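You operate a simulated robot arm through the tools that you are given. There is no shell and no other tool.

You run a simulated robot arm. Do the job below in one go: nothing can be reset, and whatever is moved stays where it is left.

## Task
Heat the pipe in the full flame till it glows red, then let it cool.
Fine: mat into the grey channel, then light on low; mat stays; afterwards grey block back and gas off. Where these are worked on the way, their far stop is far enough and under half their travel is too little: grey block.

It is judged by the outcome, as a careful person would: the job done as asked, and still so three seconds after it is handed in. It fails if anything else is knocked over, pushed out of place, dropped, spilled or broken.

## Robot
A 6-joint arm with a two-finger parallel gripper, fixed in place. Base frame: the origin is at the foot of the arm, x ahead of it, y to its left, z up; the work surface is at about z = 800. Lengths are in mm, angles in degrees, forces in N, time in s.
With the tool pointing down near the work surface it reaches from about 340 to 760 mm from the base axis. Its first joint turns from -66.0 to 66.0 degrees. Payload 2.45 kg.
Tool frame: the origin (TCP) lies between the finger pads and is the grasp point; the fingertips stand 24 mm ahead of it; z points along the fingers, y is the line along which they close. Largest opening 68 mm; finger width 17, thickness 10; the body of the gripper, 40 by 70 mm, starts 41 mm behind the TCP.
Orientation is that of the tool frame in the base frame, as a unit quaternion [x, y, z, w]. With the fingers straight down and closing along the base's y, the tool's x points along the base's -x, its y along +y and its z along -z.

## Interface
- The arm moves only by the tool arm_command. Its argument "deltas" is one flat list of numbers, 7 for each row, row after row: the shift along the base's x, y, z in units of 200 mm (1.0 is 200 mm), then the turn, a rotation vector about the base's x, y, z in units of 45 degrees (1.0 is 45 degrees), then the finger opening in mm, from 0 to 68. In form: [dx, dy, dz, rx, ry, rz, grip, dx, dy, dz, rx, ry, rz, grip, ...]. A call has 1 to 20 rows; each row is the pose to reach, as a shift and turn from the pose commanded when the call began. A call with a number of a shift or a turn outside -1 to 1 is refused whole. A row lasts 0.2 s, in which the tool goes at most 50 mm and 8.6 degrees; a call with a longer step from one row to the next is refused whole, and so is a gripper value outside its range. Where a pose cannot be reached the arm comes as near as it can. A force on the tool above 70 N (or 10 N above the force at the start of the call, whichever is more), or a blocked arm, ends the call early, and 0.2 s more pass. Each finger travels about 108 mm/s and halts on what it meets, pressing with about 29 N; the grip force reading is that of the motor and also rises with nothing between the fingers. The clock runs only during rows and for 0.2 s after the last one: add rows that repeat a pose to give the fingers time. The reply holds the time, the measured pose of the TCP, the force on the tool along the base axes, the opening and the grip force, in the units named above and with some noise, with the torque about the TCP (base axes, N m) and any sound that the robot's microphone picked up, and new pictures: "show" is both (left out), scene, wrist or none.
- Cameras (640 x 400 px; columns grow to the right, rows downward): "scene" is fixed at [158.9, 400.8, 1463.6]; the picture's right is [-0.85, -0.53, 0.00], its down [-0.26, 0.41, -0.88] and it looks along [0.47, -0.74, -0.48] (base axes); focal length 271 px, centre (320, 200). "wrist" rides on the gripper at [84, 11, -75] in the tool frame; the picture's right is [-0.13, 0.99, 0.00], its down [-0.60, -0.08, -0.79] and it looks along [-0.79, -0.10, 0.61] (tool axes); focal length 251 px, centre (320, 200). There is no depth. A picture from a camera that has moved, and an enlarged one, comes with that camera's place and axes in the base frame and with its lens. The place of the scene camera against the robot may be out by one fixed shift of up to 12 mm in any direction.
- zoom(camera, box): a new picture of the part [left, top, right, bottom] of that camera's present view, enlarged. It takes no simulated time.
- hand_in(): hands the job in; it is judged then, once.

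Places have to be worked out from the pictures, the camera data and where the tool is seen. Open the gripper and draw the arm clear of the work before you hand the job in, unless the task says otherwise.

The tools are called after "Emit:" as name(argument=value, ...) on one line, values as JSON. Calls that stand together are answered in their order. arm_command: Moves the arm, as the interface text tells. Its arguments: {"type":"object","properties":{"deltas":{"type":"array","items":{"type":"number"}},"show":{"type":"string","enum":["both","scene","wrist","none"]}},"required":["deltas"]} The other tools are called the same way: zoom (camera, box) takes an enlarged picture of a part of a camera's view; hand_in () hands the job in.

At the start:

```text
time_s: 0.0
tool_pos: [497.3, -79.0, 1370.4]
ee_rot: [0.001, 1.0, -0.001, 0.001]
force: [0.2, 0.5, -0.8]
torque: [0.0, 0.0, 0.02]
opening: 67.9
gripper_force: 0.1
```

scene: 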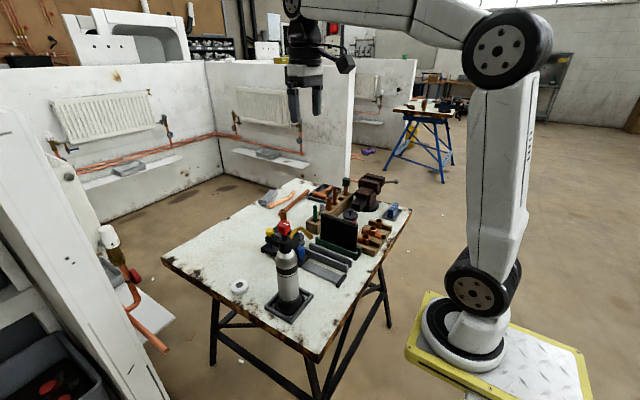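
wrist: 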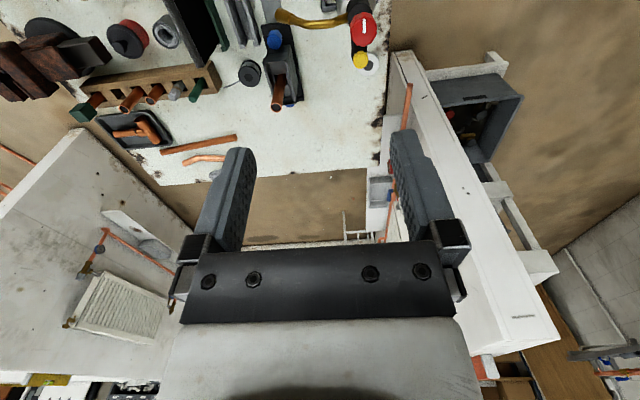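

The pictures show a bench with a gas torch on a cylinder, a pipe in a clamp, a dark board and grey bars, all too small to read. I'll zoom in on both cameras before moving.

Emit:
zoom(camera="scene", box=[220, 170, 420, 325])

Emit:
zoom(camera="wrist", box=[60, 0, 400, 200])

Emit:
zoom(camera="scene", box=[250, 210, 350, 290])

Emit:
zoom(camera="scene", box=[300, 170, 420, 266])

```text
2.58 times, centred on (320, 248) of scene
camera zoom: at [158.9, 400.8, 1463.6], right [-0.85, -0.53, 0.0], down [-0.26, 0.41, -0.88], along [0.47, -0.74, -0.48], focal length 699 px, centre (320, 77)
```

zoom: 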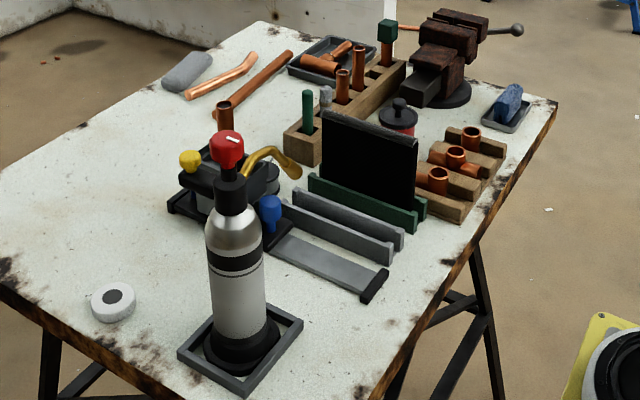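

```text
1.88 times, centred on (230, 100) of wrist
camera zoom: at [412.3, -67.9, 1445.1], right [0.13, 0.99, 0.0], down [0.6, -0.08, 0.79], along [0.79, -0.1, -0.61], focal length 473 px, centre (489, 388)
```

zoom: 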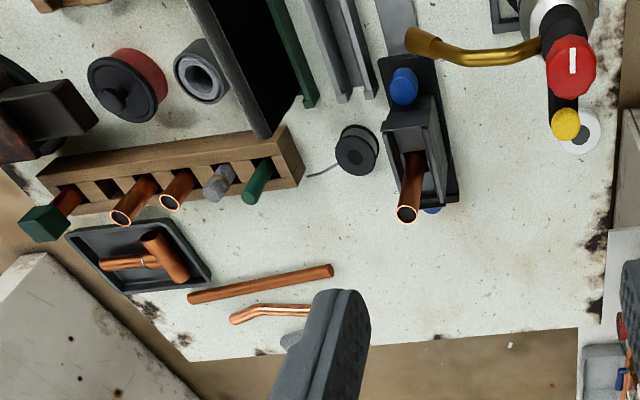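

```text
5.00 times, centred on (300, 250) of scene
camera zoom: at [158.9, 400.8, 1463.6], right [-0.85, -0.53, 0.0], down [-0.26, 0.41, -0.88], along [0.47, -0.74, -0.48], focal length 1355 px, centre (420, -50)
```

zoom: 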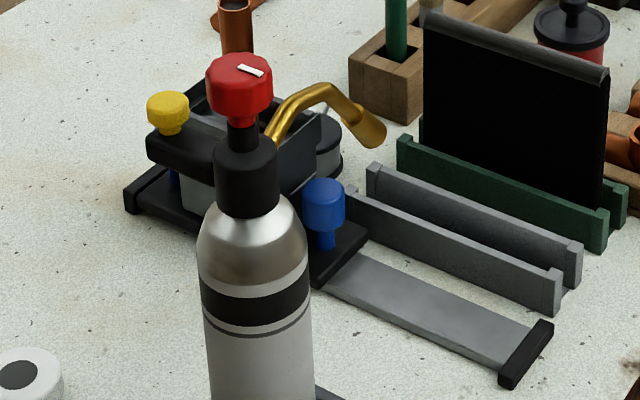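

```text
4.17 times, centred on (360, 218) of scene
camera zoom: at [158.9, 400.8, 1463.6], right [-0.85, -0.53, 0.0], down [-0.26, 0.41, -0.88], along [0.47, -0.74, -0.48], focal length 1129 px, centre (153, 125)
```

zoom: 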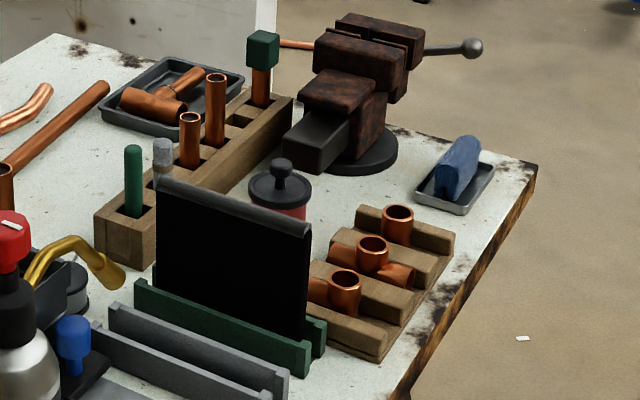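

The zooms show a torch cylinder with a red knob, and a dark stand holding an upright pipe with yellow and blue knobs. A grey rail runs from the stand towards the robot, and the black mat stands in a green channel beside an empty grey one. I'll raise a tilted wrist view over these to map them properly.

Emit:
arm_command(deltas=[-0.08, -0.07, -0.12, 0, 0.1333, 0, 68, -0.16, -0.14, -0.24, 0, 0.2667, 0, 68, -0.24, -0.21, -0.36, 0, 0.4, 0, 68, -0.32, -0.28, -0.48, 0, 0.5333, 0, 68, -0.4, -0.35, -0.6, 0, 0.6667, 0, 68, -0.4, -0.35, -0.6, 0, 0.6667, 0, 68], show="both")

```text
time_s: 1.4
tool_pos: [415.3, -148.7, 1250.8]
ee_rot: [-0.001, 0.966, -0.002, -0.258]
force: [-0.5, -0.1, -0.4]
torque: [0.0, 0.02, -0.01]
opening: 67.8
gripper_force: 0.1
camera wrist: at [380.5, -137.3, 1357.3], right [0.11, 0.99, -0.07], down [0.92, -0.08, 0.39], along [0.38, -0.1, -0.92], focal length 251 px, centre (320, 200)
```

scene: 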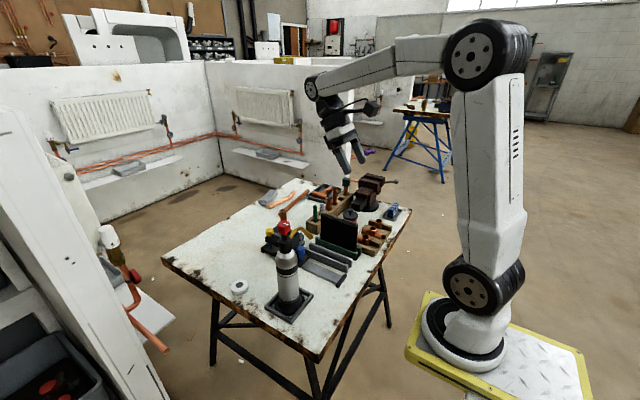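
wrist: 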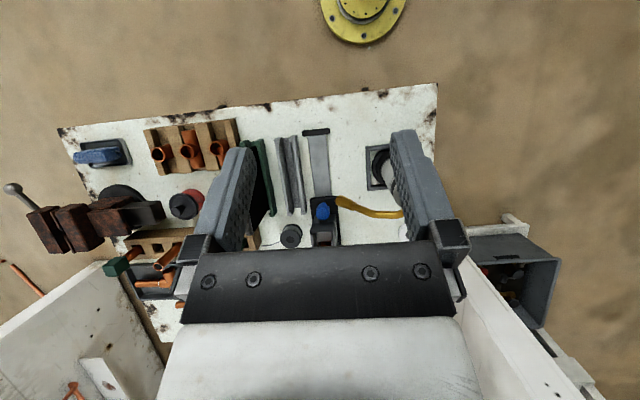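

The gripper hides the lower half of this view, so the bench needs to sit higher in the frame. I'll move forward and lower with the same tilt.

Emit:
arm_command(deltas=[0.16, -0.03, -0.12, 0, 0, 0, 68, 0.32, -0.06, -0.24, 0, 0, 0, 68, 0.48, -0.08, -0.36, 0, 0, 0, 68, 0.64, -0.1, -0.5, 0, 0, 0, 68, 0.64, -0.1, -0.5, 0, 0, 0, 68], show="both")

```text
time_s: 2.6
tool_pos: [544.3, -169.2, 1148.3]
ee_rot: [-0.001, 0.966, 0.0, -0.257]
force: [0.0, 0.4, 0.3]
torque: [-0.01, -0.03, 0.01]
opening: 68.0
gripper_force: 0.0
camera wrist: at [509.2, -157.8, 1255.7], right [0.11, 0.99, -0.07], down [0.92, -0.08, 0.39], along [0.38, -0.1, -0.92], focal length 251 px, centre (320, 200)
```

scene: 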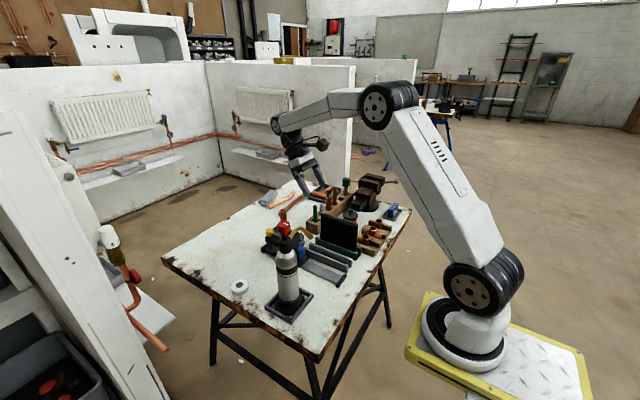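
wrist: 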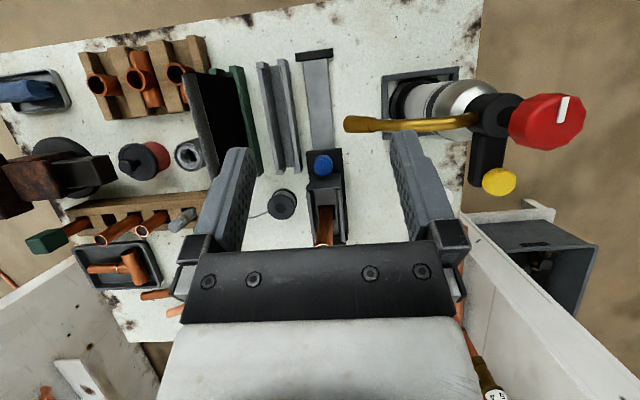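

The gold nozzle points along -y over the rail, and a black carriage with a blue peg and the pipe sits at the far end. I'll zoom into each group to tell the parts apart.

Emit:
zoom(camera="wrist", box=[240, 40, 400, 260])

Emit:
zoom(camera="wrist", box=[330, 60, 600, 220])

Emit:
zoom(camera="wrist", box=[70, 30, 330, 200])

Emit:
zoom(camera="scene", box=[255, 215, 325, 265])

```text
1.82 times, centred on (320, 150) of wrist
camera zoom: at [509.2, -157.8, 1255.7], right [0.11, 0.99, -0.07], down [0.92, -0.08, 0.39], along [0.38, -0.1, -0.92], focal length 457 px, centre (320, 291)
```

zoom: 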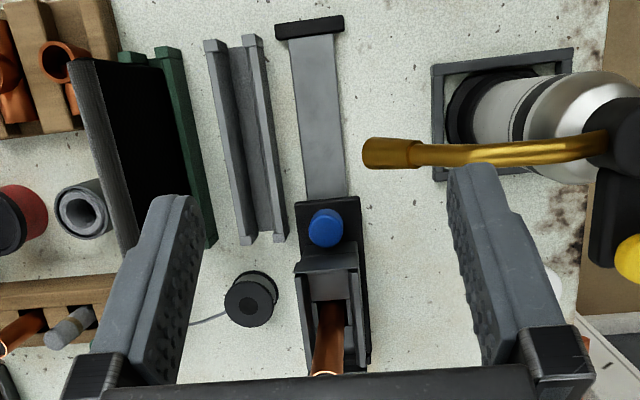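

```text
2.37 times, centred on (465, 140) of wrist
camera zoom: at [509.2, -157.8, 1255.7], right [0.11, 0.99, -0.07], down [0.92, -0.08, 0.39], along [0.38, -0.1, -0.92], focal length 596 px, centre (-24, 342)
```

zoom: 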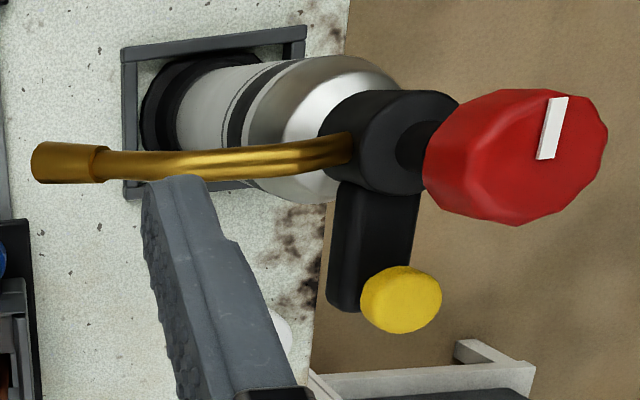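

```text
2.35 times, centred on (200, 115) of wrist
camera zoom: at [509.2, -157.8, 1255.7], right [0.11, 0.99, -0.07], down [0.92, -0.08, 0.39], along [0.38, -0.1, -0.92], focal length 592 px, centre (602, 400)
```

zoom: 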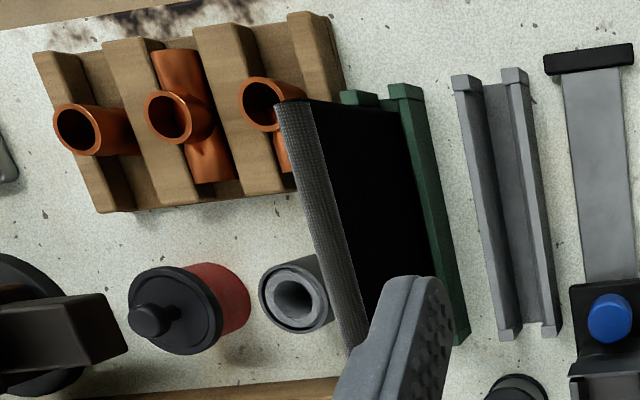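

```text
8.00 times, centred on (290, 240) of scene
camera zoom: at [158.9, 400.8, 1463.6], right [-0.85, -0.53, 0.0], down [-0.26, 0.41, -0.88], along [0.47, -0.74, -0.48], focal length 2168 px, centre (560, -120)
```

zoom: 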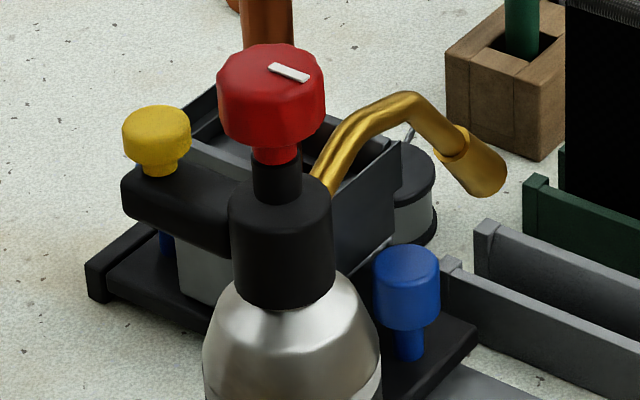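

The mat's top edge works out to x about 469–621, y about -327, z about 945, standing in the green channel. The grey channel is about 73 mm towards +y, at y about -254. I'll straighten the tool and hover above the mat to check.

Emit:
arm_command(deltas=[0, -0.16, -0.1, 0, -0.1333, 0, 68, 0, -0.32, -0.2, 0, -0.2667, 0, 68, 0, -0.48, -0.3, 0, -0.4, 0, 68, 0, -0.64, -0.4, 0, -0.5333, 0, 68, 0, -0.79, -0.5, 0, -0.6667, 0, 68, 0, -0.79, -0.5, 0, -0.6667, 0, 68], show="both")

```text
time_s: 4.0
tool_pos: [543.4, -327.1, 1048.8]
ee_rot: [0.0, 1.0, -0.002, 0.002]
force: [0.6, 0.0, -0.3]
torque: [0.0, 0.0, 0.01]
opening: 68.2
gripper_force: 0.0
camera wrist: at [459.9, -315.5, 1124.6], right [0.13, 0.99, 0.0], down [0.6, -0.08, 0.79], along [0.79, -0.1, -0.61], focal length 251 px, centre (320, 200)
```

scene: 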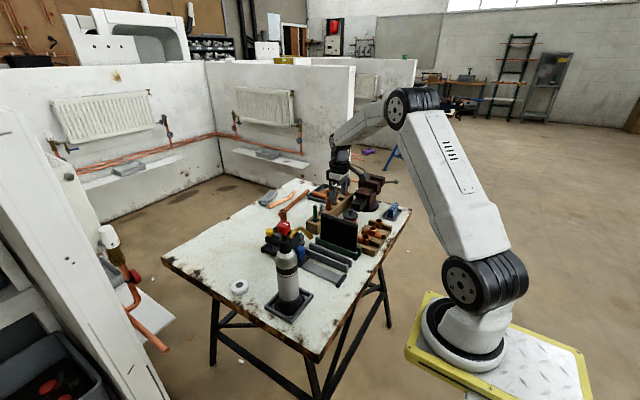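
wrist: 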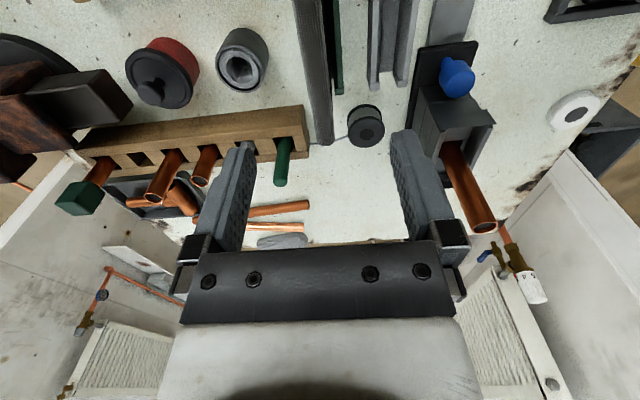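

The mat's top bar lies between the fingers, running away from the camera at about y -330. I'll zoom in to measure its line, its thickness and both channels.

Emit:
zoom(camera="wrist", box=[260, 0, 440, 160])

Emit:
zoom(camera="wrist", box=[380, 20, 520, 250])

Emit:
zoom(camera="scene", box=[300, 205, 370, 275])

```text
2.50 times, centred on (350, 80) of wrist
camera zoom: at [459.9, -315.5, 1124.6], right [0.13, 0.99, 0.0], down [0.6, -0.08, 0.79], along [0.79, -0.1, -0.61], focal length 629 px, centre (245, 500)
```

zoom: 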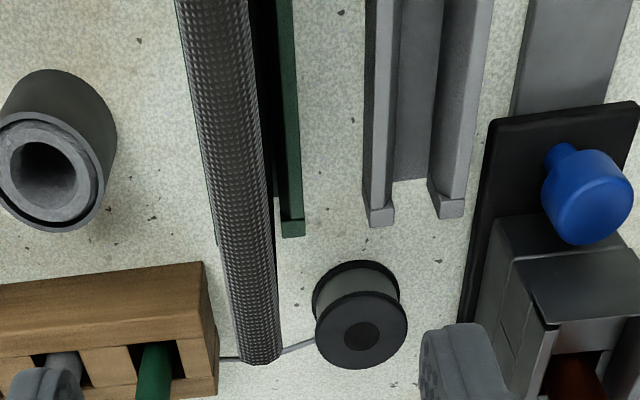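

```text
1.74 times, centred on (450, 135) of wrist
camera zoom: at [459.9, -315.5, 1124.6], right [0.13, 0.99, 0.0], down [0.6, -0.08, 0.79], along [0.79, -0.1, -0.61], focal length 437 px, centre (94, 313)
```

zoom: 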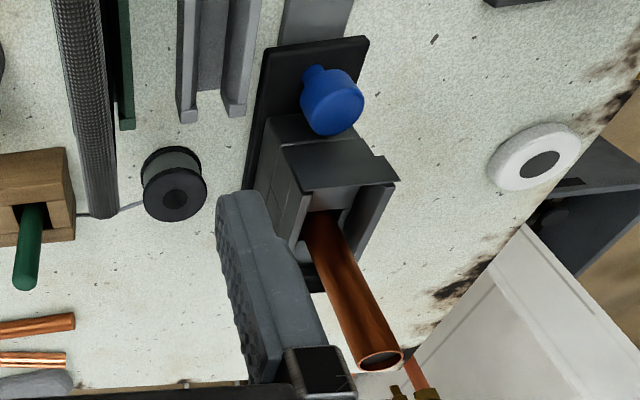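

```text
5.71 times, centred on (335, 240) of scene
camera zoom: at [158.9, 400.8, 1463.6], right [-0.85, -0.53, 0.0], down [-0.26, 0.41, -0.88], along [0.47, -0.74, -0.48], focal length 1549 px, centre (234, -29)
```

zoom: 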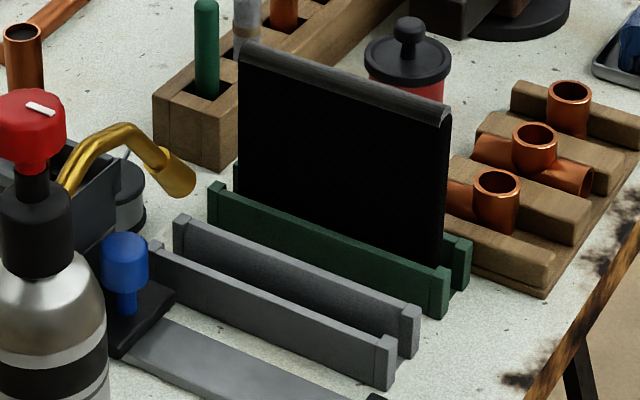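

The mat's bar is about 14 mm thick, parallel to x at y about -328, with its middle at x about 541 and its top at z 935–945. I'll descend with open fingers to TCP z of about 930.

Emit:
arm_command(deltas=[-0.01, -0.005, -0.2, 0, 0, 0, 68, -0.01, -0.005, -0.4, 0, 0, 0, 68, -0.01, -0.005, -0.585, 0, 0, 0, 68, -0.01, -0.005, -0.585, 0, 0, 0, 68], show="both")

```text
time_s: 5.0
tool_pos: [540.6, -328.1, 933.7]
ee_rot: [0.001, 1.0, -0.001, 0.001]
force: [0.2, -0.1, 0.1]
torque: [0.02, 0.01, -0.03]
opening: 68.3
gripper_force: 0.1
camera wrist: at [456.5, -316.5, 1008.6], right [0.13, 0.99, 0.0], down [0.6, -0.08, 0.79], along [0.79, -0.1, -0.61], focal length 251 px, centre (320, 200)
```

scene: 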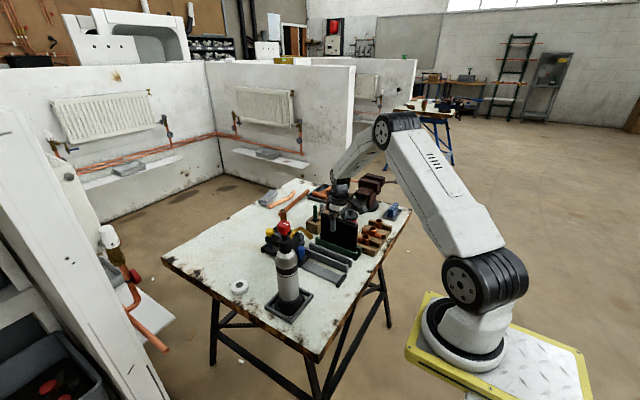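
wrist: 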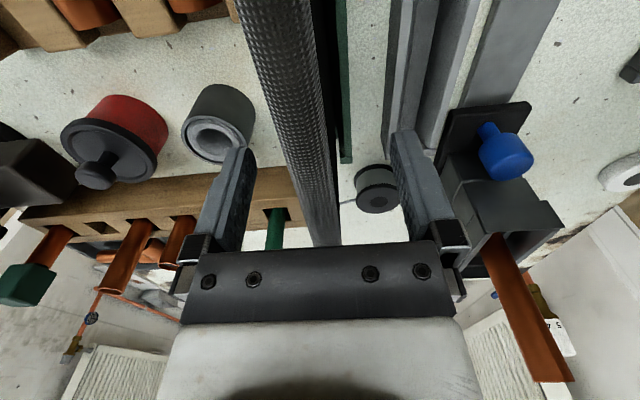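

The bar is centred between the fingers and its top is about level with the TCP. I'll go 10 mm lower so the pads cover the bar, then close.

Emit:
arm_command(deltas=[0, -0.002, -0.05, 0, 0, 0, 68, 0, -0.002, -0.05, 0, 0, 0, 40, 0, -0.002, -0.05, 0, 0, 0, 8, 0, -0.002, -0.05, 0, 0, 0, 5, 0, -0.002, -0.05, 0, 0, 0, 5], show="both")

```text
time_s: 6.2
tool_pos: [541.8, -328.5, 922.6]
ee_rot: [0.0, 1.0, -0.001, 0.001]
force: [0.3, 1.6, 1.5]
torque: [0.13, -0.06, 0.0]
opening: 15.7
gripper_force: 28.8
camera wrist: at [457.3, -317.1, 999.0], right [0.13, 0.99, 0.0], down [0.6, -0.08, 0.79], along [0.79, -0.1, -0.61], focal length 251 px, centre (320, 200)
```

scene: 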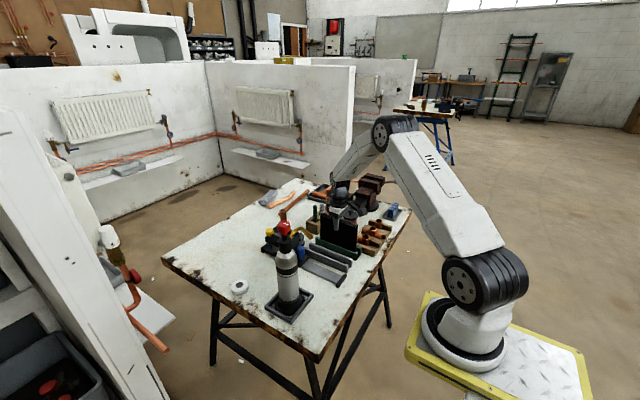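
wrist: 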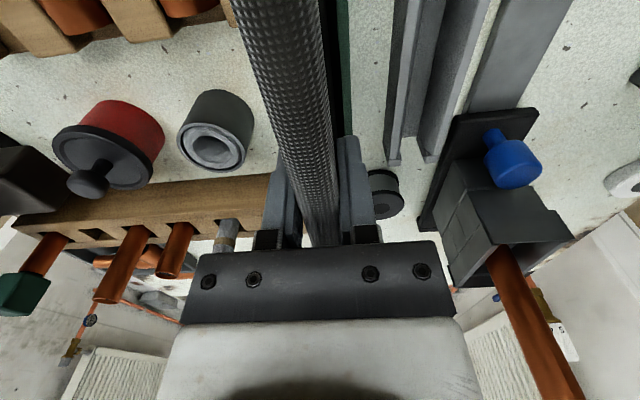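

The gripper holds at 15.7 mm opening and about 29 N, so it has the bar. I'll lift straight up about 70 mm and check that the mat comes with it.

Emit:
arm_command(deltas=[0, 0, 0.08, 0, 0, 0, 5, 0, 0, 0.18, 0, 0, 0, 5, 0, 0, 0.28, 0, 0, 0, 5, 0, 0, 0.36, 0, 0, 0, 5, 0, 0, 0.36, 0, 0, 0, 5], show="both")

Emit:
zoom(camera="scene", box=[280, 180, 380, 280])

```text
time_s: 7.4
tool_pos: [541.6, -327.6, 995.0]
ee_rot: [0.0, 1.0, -0.001, 0.001]
force: [-0.1, 1.0, -2.3]
torque: [0.0, -0.01, 0.0]
opening: 16.0
gripper_force: 28.7
camera wrist: at [458.1, -317.5, 1070.0], right [0.13, 0.99, 0.0], down [0.6, -0.08, 0.79], along [0.79, -0.1, -0.61], focal length 251 px, centre (320, 200)
```

scene: 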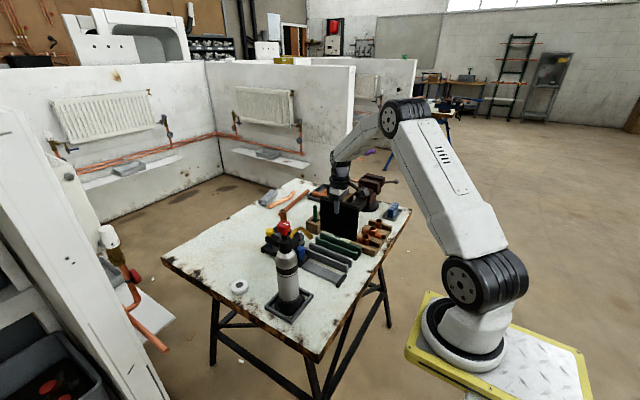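
wrist: 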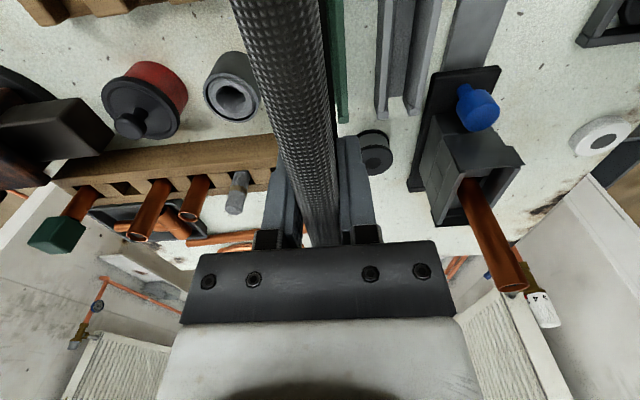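

```text
4.00 times, centred on (330, 230) of scene
camera zoom: at [158.9, 400.8, 1463.6], right [-0.85, -0.53, 0.0], down [-0.26, 0.41, -0.88], along [0.47, -0.74, -0.48], focal length 1084 px, centre (280, 80)
```

zoom: 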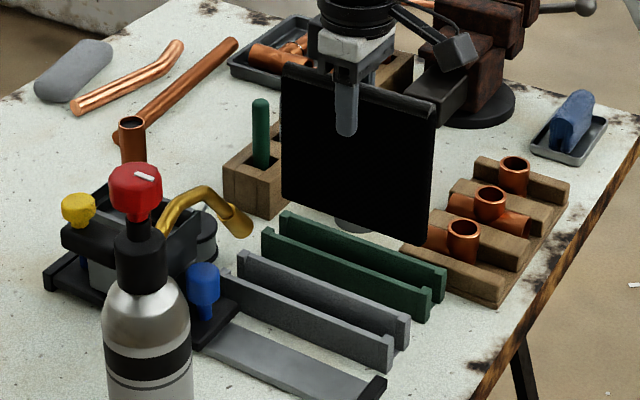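

The mat is lifted level and weighs about 2.3 N. Both channels look parallel, and the grey one is about 76 mm towards +y. I'll move across at this height and check alignment before lowering.

Emit:
arm_command(deltas=[0, 0.13, 0, 0, 0, 0, 5, 0, 0.26, 0, 0, 0, 0, 5, 0, 0.378, 0, 0, 0, 0, 5, 0, 0.378, 0, 0, 0, 0, 5], show="both")

Emit:
zoom(camera="scene", box=[280, 180, 380, 280])

Emit:
zoom(camera="wrist", box=[230, 0, 430, 150])

```text
time_s: 8.4
tool_pos: [542.9, -252.9, 996.0]
ee_rot: [0.0, 1.0, -0.001, 0.001]
force: [-0.5, 0.3, -2.8]
torque: [0.01, 0.01, -0.01]
opening: 15.7
gripper_force: 28.6
camera wrist: at [458.7, -241.4, 1070.1], right [0.13, 0.99, 0.0], down [0.6, -0.08, 0.79], along [0.79, -0.1, -0.61], focal length 251 px, centre (320, 200)
```

scene: 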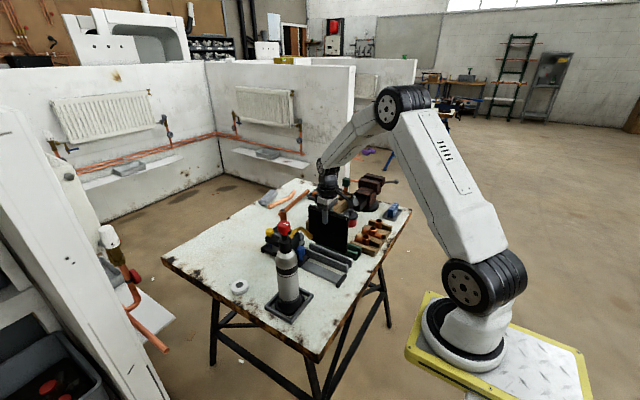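
wrist: 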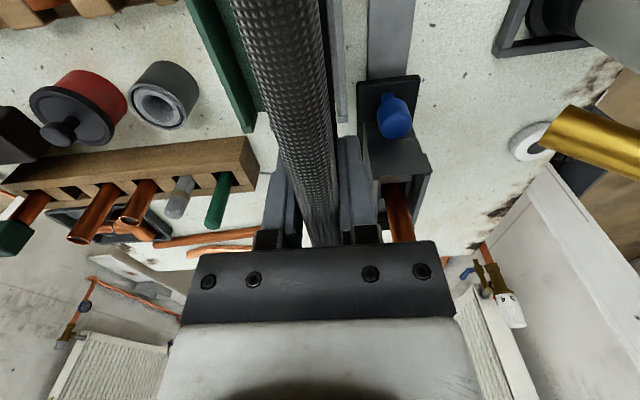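

```text
4.00 times, centred on (330, 230) of scene
camera zoom: at [158.9, 400.8, 1463.6], right [-0.85, -0.53, 0.0], down [-0.26, 0.41, -0.88], along [0.47, -0.74, -0.48], focal length 1084 px, centre (280, 80)
```

zoom: 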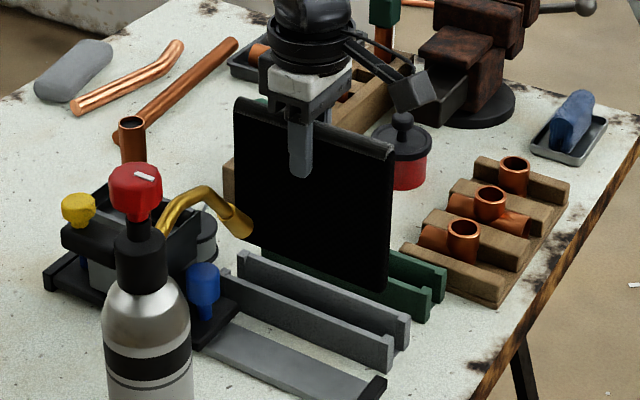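

```text
2.67 times, centred on (330, 75) of wrist
camera zoom: at [458.7, -241.4, 1070.1], right [0.13, 0.99, 0.0], down [0.6, -0.08, 0.79], along [0.79, -0.1, -0.61], focal length 670 px, centre (293, 533)
```

zoom: 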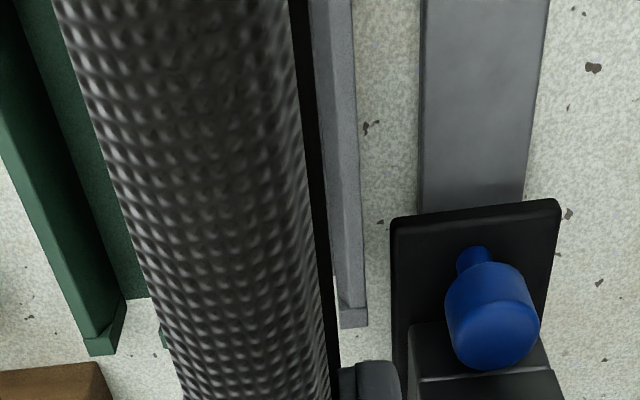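

The mat hangs over the grey channel, and I want the sideways offset confirmed within a few mm. I'll zoom hard on the near and far ends of both channels in the scene view.

Emit:
zoom(camera="scene", box=[335, 238, 367, 278])

Emit:
zoom(camera="scene", box=[300, 225, 350, 265])

```text
10.00 times, centred on (351, 258) of scene
camera zoom: at [158.9, 400.8, 1463.6], right [-0.85, -0.53, 0.0], down [-0.26, 0.41, -0.88], along [0.47, -0.74, -0.48], focal length 2710 px, centre (10, -380)
```

zoom: 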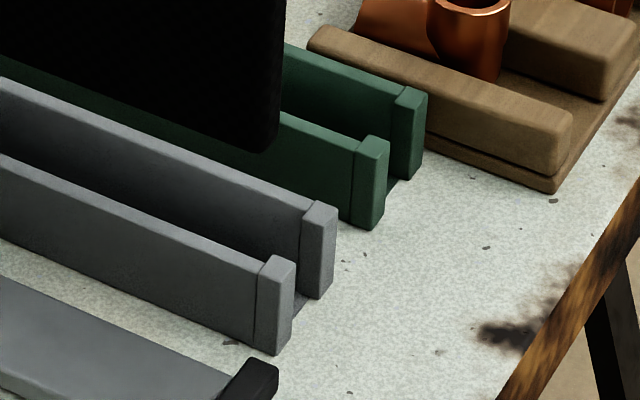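

```text
10.00 times, centred on (325, 245) of scene
camera zoom: at [158.9, 400.8, 1463.6], right [-0.85, -0.53, 0.0], down [-0.26, 0.41, -0.88], along [0.47, -0.74, -0.48], focal length 2710 px, centre (270, -250)
```

zoom: 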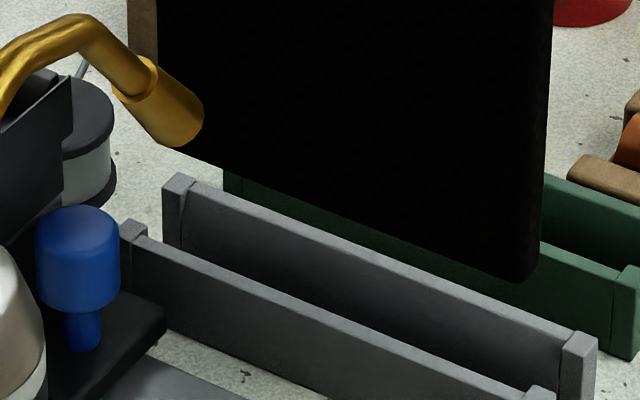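

The zoomed corners give a channel spacing of 75.6–76.3 mm. The mat moved 75.6 mm, so it is within about 1 mm of a slot with a 20 mm gap. I'll lower it by most of the 72 mm it was lifted.

Emit:
arm_command(deltas=[0, 0.001, -0.12, 0, 0, 0, 5, 0, 0.001, -0.22, 0, 0, 0, 5, 0, 0.001, -0.28, 0, 0, 0, 5, 0, 0.001, -0.32, 0, 0, 0, 5, 0, 0.001, -0.345, 0, 0, 0, 5, 0, 0.001, -0.345, 0, 0, 0, 5], show="both")

Emit:
zoom(camera="scene", box=[290, 195, 370, 275])

```text
time_s: 9.8
tool_pos: [542.7, -252.4, 924.7]
ee_rot: [-0.001, 1.0, -0.001, 0.0]
force: [-0.5, -1.6, -0.6]
torque: [-0.14, 0.03, 0.01]
opening: 15.7
gripper_force: 29.0
camera wrist: at [459.1, -241.1, 1000.3], right [0.13, 0.99, 0.0], down [0.6, -0.08, 0.79], along [0.79, -0.1, -0.61], focal length 251 px, centre (320, 200)
```

scene: 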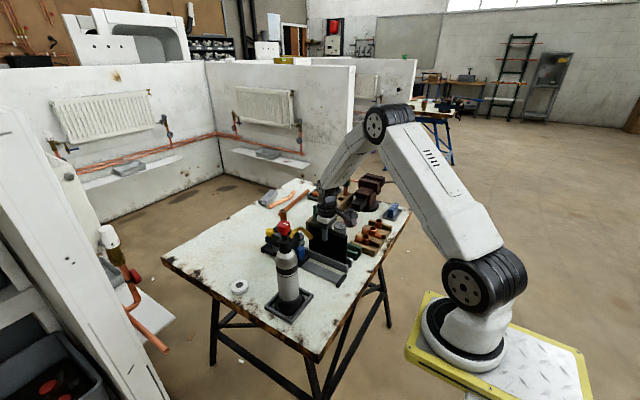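
wrist: 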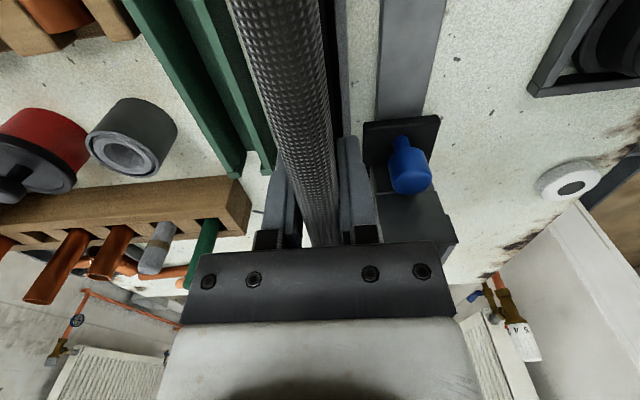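

```text
5.00 times, centred on (330, 235) of scene
camera zoom: at [158.9, 400.8, 1463.7], right [-0.85, -0.53, 0.0], down [-0.26, 0.41, -0.88], along [0.47, -0.74, -0.48], focal length 1355 px, centre (270, 25)
```

zoom: 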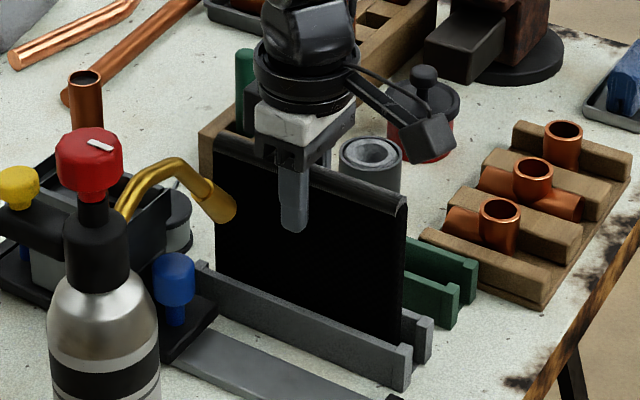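

The mat sits between the two grey bars, with about 3 mm left to lower and its weight starting to come off the tool. I'll lower the rest and open the fingers.

Emit:
arm_command(deltas=[0, 0, -0.014, 0, 0, 0, 5, 0, 0, -0.014, 0, 0, 0, 5, 0, 0, -0.014, 0, 0, 0, 30, 0, 0, -0.014, 0, 0, 0, 60, 0, 0, -0.014, 0, 0, 0, 60], show="both")

Emit:
zoom(camera="scene", box=[290, 195, 370, 275])

```text
time_s: 11.0
tool_pos: [543.5, -252.4, 923.7]
ee_rot: [0.0, 1.0, 0.0, 0.0]
force: [0.4, -0.3, -0.6]
torque: [-0.02, 0.01, 0.0]
opening: 59.9
gripper_force: 0.0
camera wrist: at [458.8, -241.1, 997.8], right [0.13, 0.99, 0.0], down [0.6, -0.08, 0.79], along [0.79, -0.1, -0.61], focal length 251 px, centre (320, 200)
```

scene: 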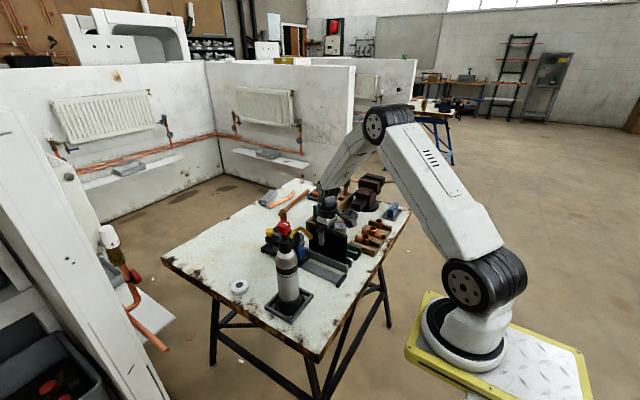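
wrist: 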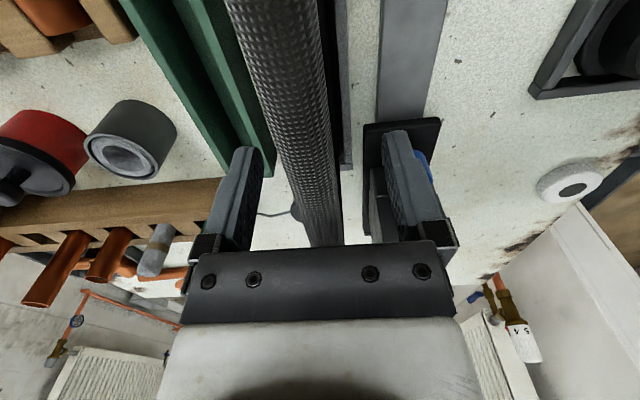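

```text
5.00 times, centred on (330, 235) of scene
camera zoom: at [158.9, 400.8, 1463.6], right [-0.85, -0.53, 0.0], down [-0.26, 0.41, -0.88], along [0.47, -0.74, -0.48], focal length 1355 px, centre (270, 25)
```

zoom: 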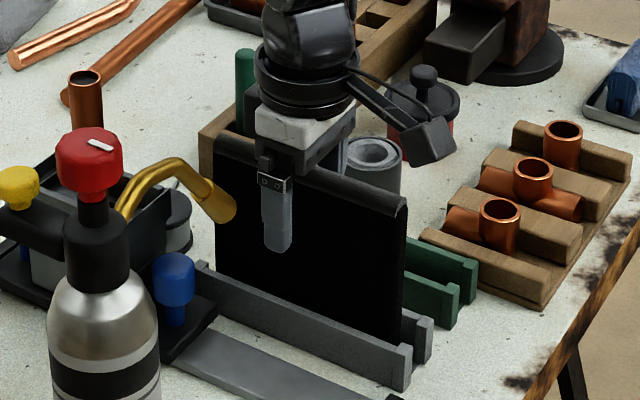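

The mat stands seated in the grey channel after release. I'll rise clear and back off to study the carriage and its pegs from the robot side.

Emit:
arm_command(deltas=[0, 0, 0.2, 0, 0, 0, 60, 0, 0, 0.4, 0, 0, 0, 60, -0.05, 0.05, 0.6, 0, 0, 0, 60, -0.15, 0.1, 0.7, 0, 0, 0, 60, -0.3, 0.15, 0.75, 0, 0, 0, 60, -0.3, 0.15, 0.75, 0, 0, 0, 60], show="both")

Emit:
zoom(camera="wrist", box=[250, 40, 420, 200])

Emit:
zoom(camera="scene", box=[255, 210, 355, 290])

```text
time_s: 12.4
tool_pos: [481.7, -225.1, 1073.3]
ee_rot: [0.0, 1.0, -0.001, 0.001]
force: [-0.6, -0.9, -0.2]
torque: [-0.01, -0.05, -0.03]
opening: 59.8
gripper_force: 0.2
camera wrist: at [397.6, -214.0, 1149.1], right [0.13, 0.99, 0.0], down [0.6, -0.08, 0.79], along [0.79, -0.1, -0.61], focal length 251 px, centre (320, 200)
```

scene: 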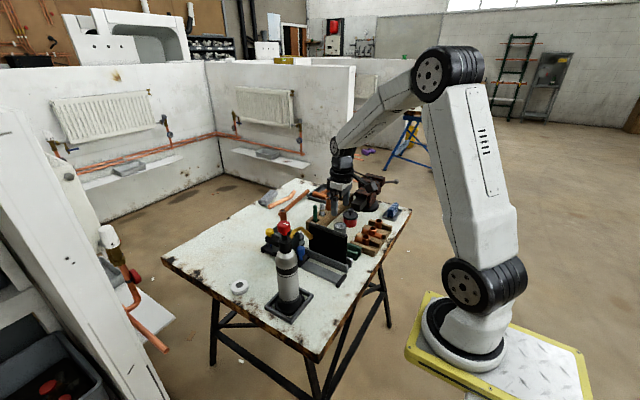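
wrist: 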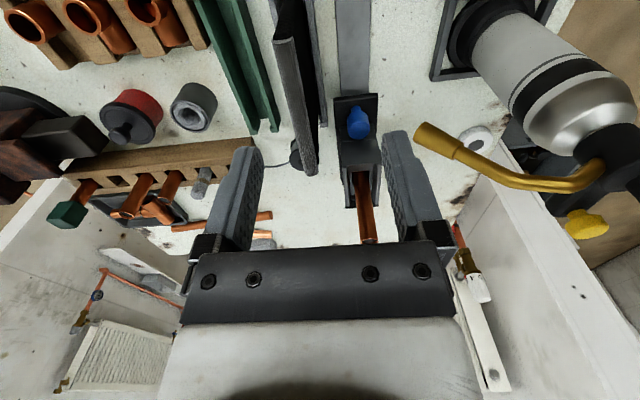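

```text
2.50 times, centred on (335, 120) of wrist
camera zoom: at [397.6, -214.0, 1149.1], right [0.13, 0.99, 0.0], down [0.6, -0.08, 0.79], along [0.79, -0.1, -0.61], focal length 629 px, centre (282, 400)
```

zoom: 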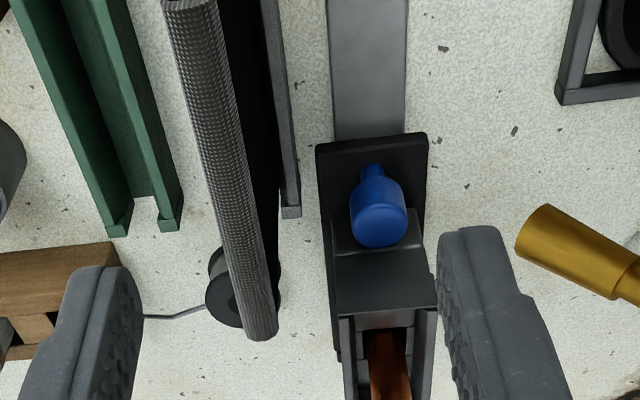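

```text
5.00 times, centred on (305, 250) of scene
camera zoom: at [158.9, 400.8, 1463.6], right [-0.85, -0.53, 0.0], down [-0.26, 0.41, -0.88], along [0.47, -0.74, -0.48], focal length 1355 px, centre (395, -50)
```

zoom: 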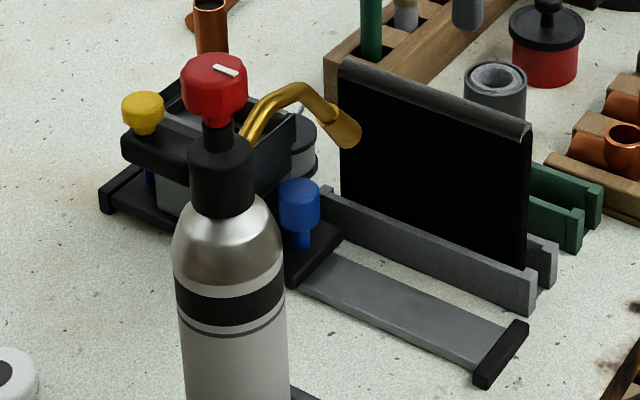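

Triangulating from two views puts the near blue peg's cap at about (611, -189, 863), 30 mm wide, with the block's face at x about 637. The nozzle tip is near (542, -150, 970), and the mat leaves about 50 mm on the other side. I'll slide the block in now, while the gas is off, so the gripper never enters a flame. I'll lean the wrist about 6.5° towards -y for clearance and go above the peg first.

Emit:
arm_command(deltas=[0.155, 0.045, -0.06, 0.036, 0, 0, 60, 0.31, 0.09, -0.15, 0.072, 0, 0, 60, 0.465, 0.135, -0.25, 0.108, 0, 0, 60, 0.62, 0.18, -0.34, 0.144, 0, 0, 60, 0.62, 0.18, -0.34, 0.144, 0, 0, 60], show="both")

Emit:
zoom(camera="scene", box=[250, 190, 350, 280])

Emit:
zoom(camera="wrist", box=[220, 0, 460, 240])

```text
time_s: 13.6
tool_pos: [608.4, -186.1, 1005.8]
ee_rot: [0.0, 0.998, 0.057, 0.001]
force: [-0.8, -0.2, -0.4]
torque: [0.02, 0.04, 0.03]
opening: 60.4
gripper_force: 0.0
camera wrist: at [523.3, -183.5, 1081.2], right [0.13, 0.99, 0.11], down [0.6, -0.17, 0.78], along [0.79, -0.03, -0.62], focal length 251 px, centre (320, 200)
```

scene: 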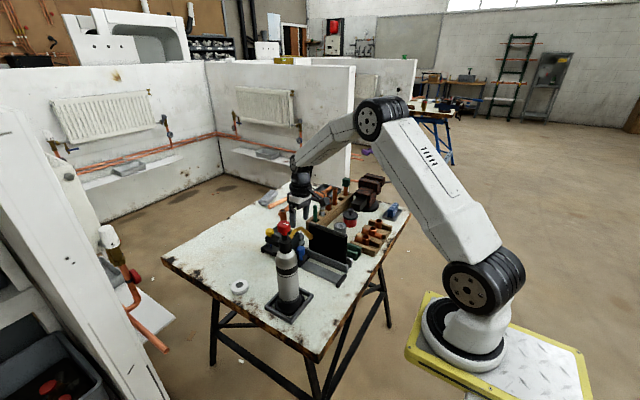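
wrist: 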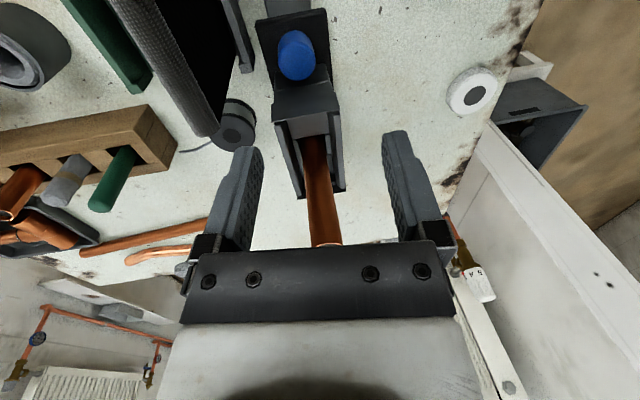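

```text
4.44 times, centred on (300, 235) of scene
camera zoom: at [158.9, 400.8, 1463.6], right [-0.85, -0.53, 0.0], down [-0.26, 0.41, -0.88], along [0.47, -0.74, -0.48], focal length 1204 px, centre (409, 44)
```

zoom: 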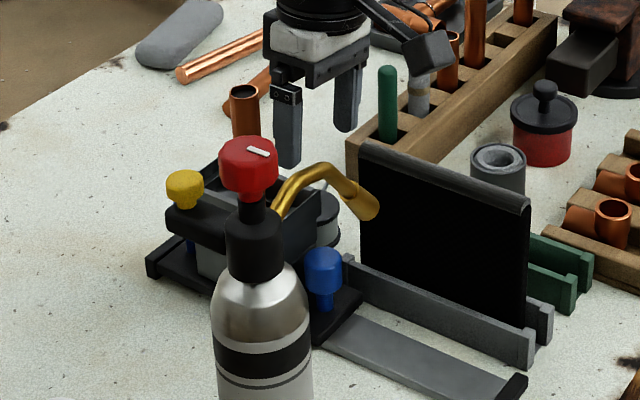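

```text
1.67 times, centred on (340, 120) of wrist
camera zoom: at [523.3, -183.5, 1081.2], right [0.13, 0.99, 0.11], down [0.6, -0.17, 0.78], along [0.79, -0.03, -0.62], focal length 419 px, centre (287, 333)
```

zoom: 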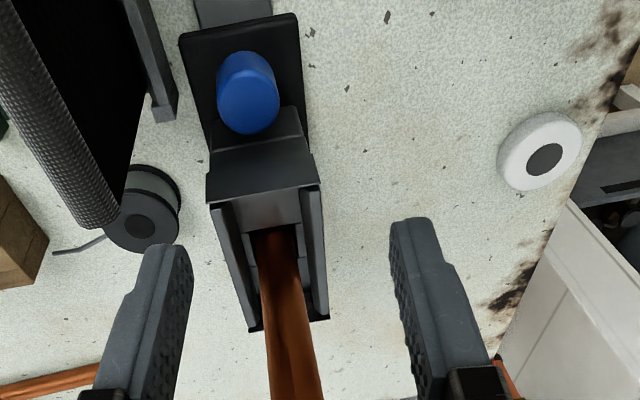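

The peg stays at (612, -189) in this tilted view, and the tool hovers over it with the nozzle about 55 mm away in x. I'll descend over the peg with open fingers.

Emit:
arm_command(deltas=[0, -0.012, -0.2, 0, 0, 0, 60, 0, -0.012, -0.4, 0, 0, 0, 60, 0, -0.012, -0.57, 0, 0, 0, 60, 0, -0.012, -0.685, 0, 0, 0, 60, 0, -0.012, -0.685, 0, 0, 0, 60], show="both")

Emit:
zoom(camera="scene", box=[260, 190, 350, 280])

Emit:
zoom(camera="wrist", box=[200, 0, 460, 260])

```text
time_s: 14.8
tool_pos: [609.4, -188.3, 870.4]
ee_rot: [-0.001, 0.998, 0.056, 0.003]
force: [-6.7, 21.1, 28.9]
torque: [-1.43, -1.16, 0.48]
opening: 60.0
gripper_force: 0.1
camera wrist: at [525.9, -184.8, 946.0], right [0.13, 0.99, 0.11], down [0.6, -0.16, 0.78], along [0.79, -0.03, -0.61], focal length 251 px, centre (320, 200)
```

scene: 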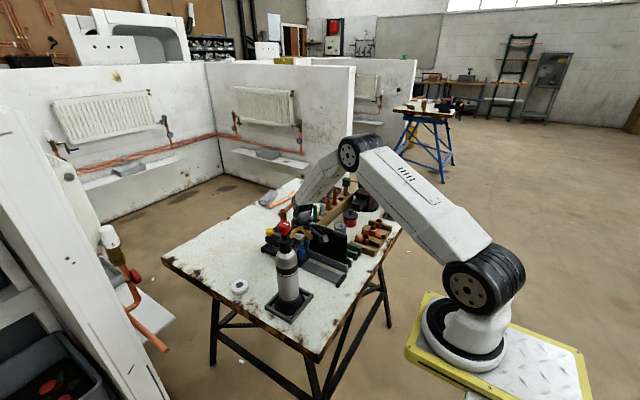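
wrist: 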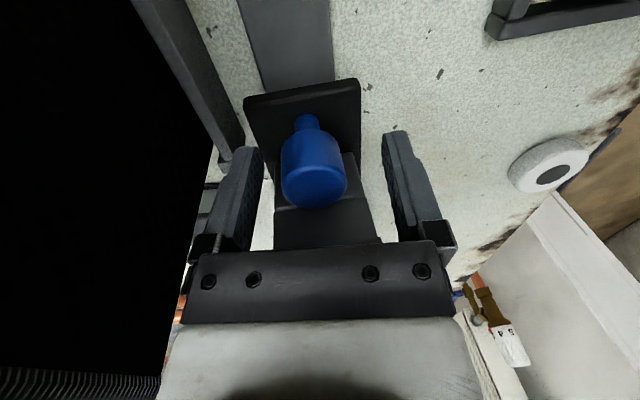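

```text
4.44 times, centred on (305, 235) of scene
camera zoom: at [158.0, 401.6, 1463.5], right [-0.85, -0.53, 0.0], down [-0.26, 0.41, -0.88], along [0.47, -0.74, -0.48], focal length 1204 px, centre (387, 44)
```

zoom: 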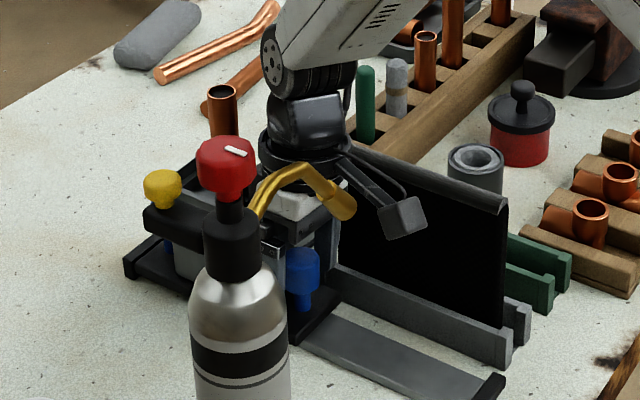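

```text
1.54 times, centred on (330, 130) of wrist
camera zoom: at [525.9, -184.8, 946.0], right [0.13, 0.99, 0.11], down [0.6, -0.16, 0.78], along [0.79, -0.03, -0.61], focal length 387 px, centre (305, 308)
```

zoom: 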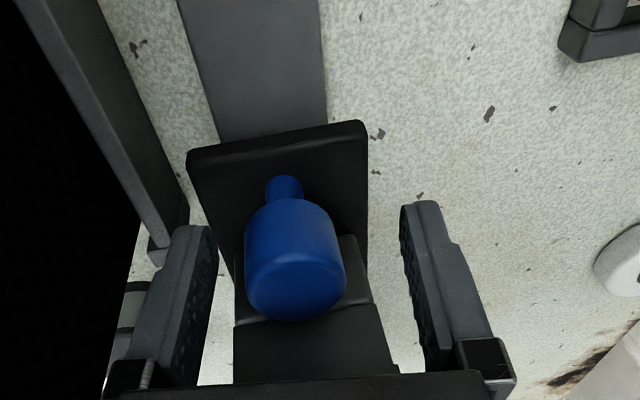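

The readings show 29 N upwards, and the torque puts the contact near (640, -208, 911). That means the gripper body is resting on the block's dark upright plate. I'll raise 11 mm to unload it, which still leaves the fingertips around the cap.

Emit:
arm_command(deltas=[-0.005, 0, 0.055, 0, 0, 0, 60, -0.005, 0, 0.055, 0, 0, 0, 60], show="both")

Emit:
zoom(camera="wrist", box=[160, 60, 480, 260])

Emit:
zoom(camera="scene", box=[265, 200, 345, 280])

```text
time_s: 15.4
tool_pos: [605.9, -190.9, 878.9]
ee_rot: [0.001, 0.998, 0.056, -0.001]
force: [0.5, 0.4, 0.4]
torque: [-0.01, -0.03, 0.04]
opening: 60.1
gripper_force: 0.1
camera wrist: at [522.3, -186.9, 955.4], right [0.13, 0.99, 0.11], down [0.6, -0.17, 0.78], along [0.79, -0.04, -0.62], focal length 251 px, centre (320, 200)
```

scene: 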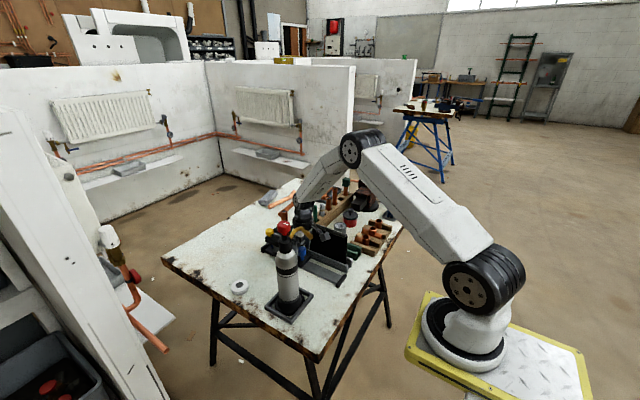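
wrist: 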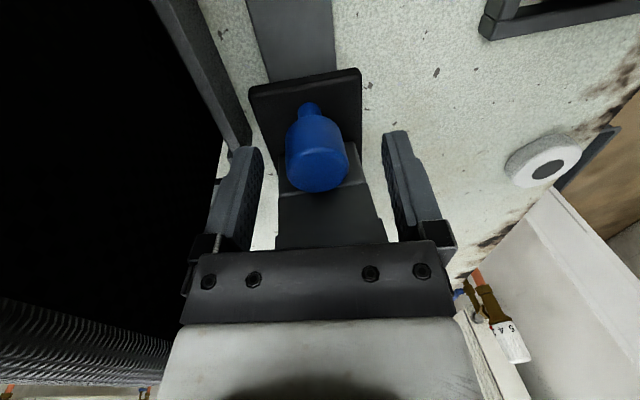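

```text
2.00 times, centred on (320, 160) of wrist
camera zoom: at [522.3, -186.9, 955.4], right [0.13, 0.99, 0.11], down [0.6, -0.17, 0.78], along [0.79, -0.04, -0.62], focal length 503 px, centre (320, 280)
```

zoom: 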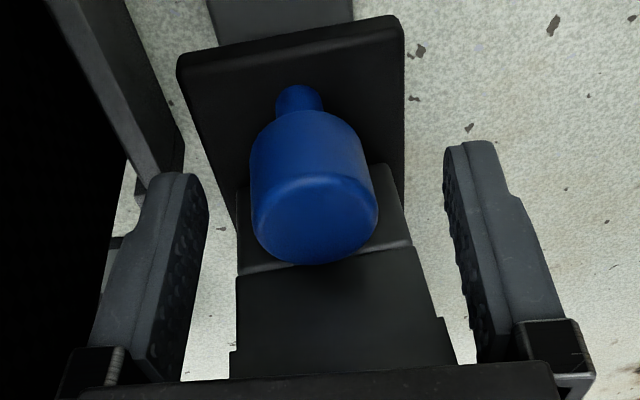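

```text
5.00 times, centred on (305, 240) of scene
camera zoom: at [158.9, 400.8, 1463.6], right [-0.85, -0.53, 0.0], down [-0.26, 0.41, -0.88], along [0.47, -0.74, -0.48], focal length 1355 px, centre (395, 0)
```

zoom: 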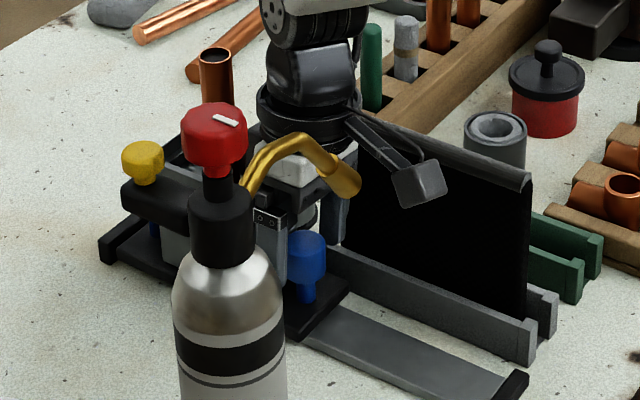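

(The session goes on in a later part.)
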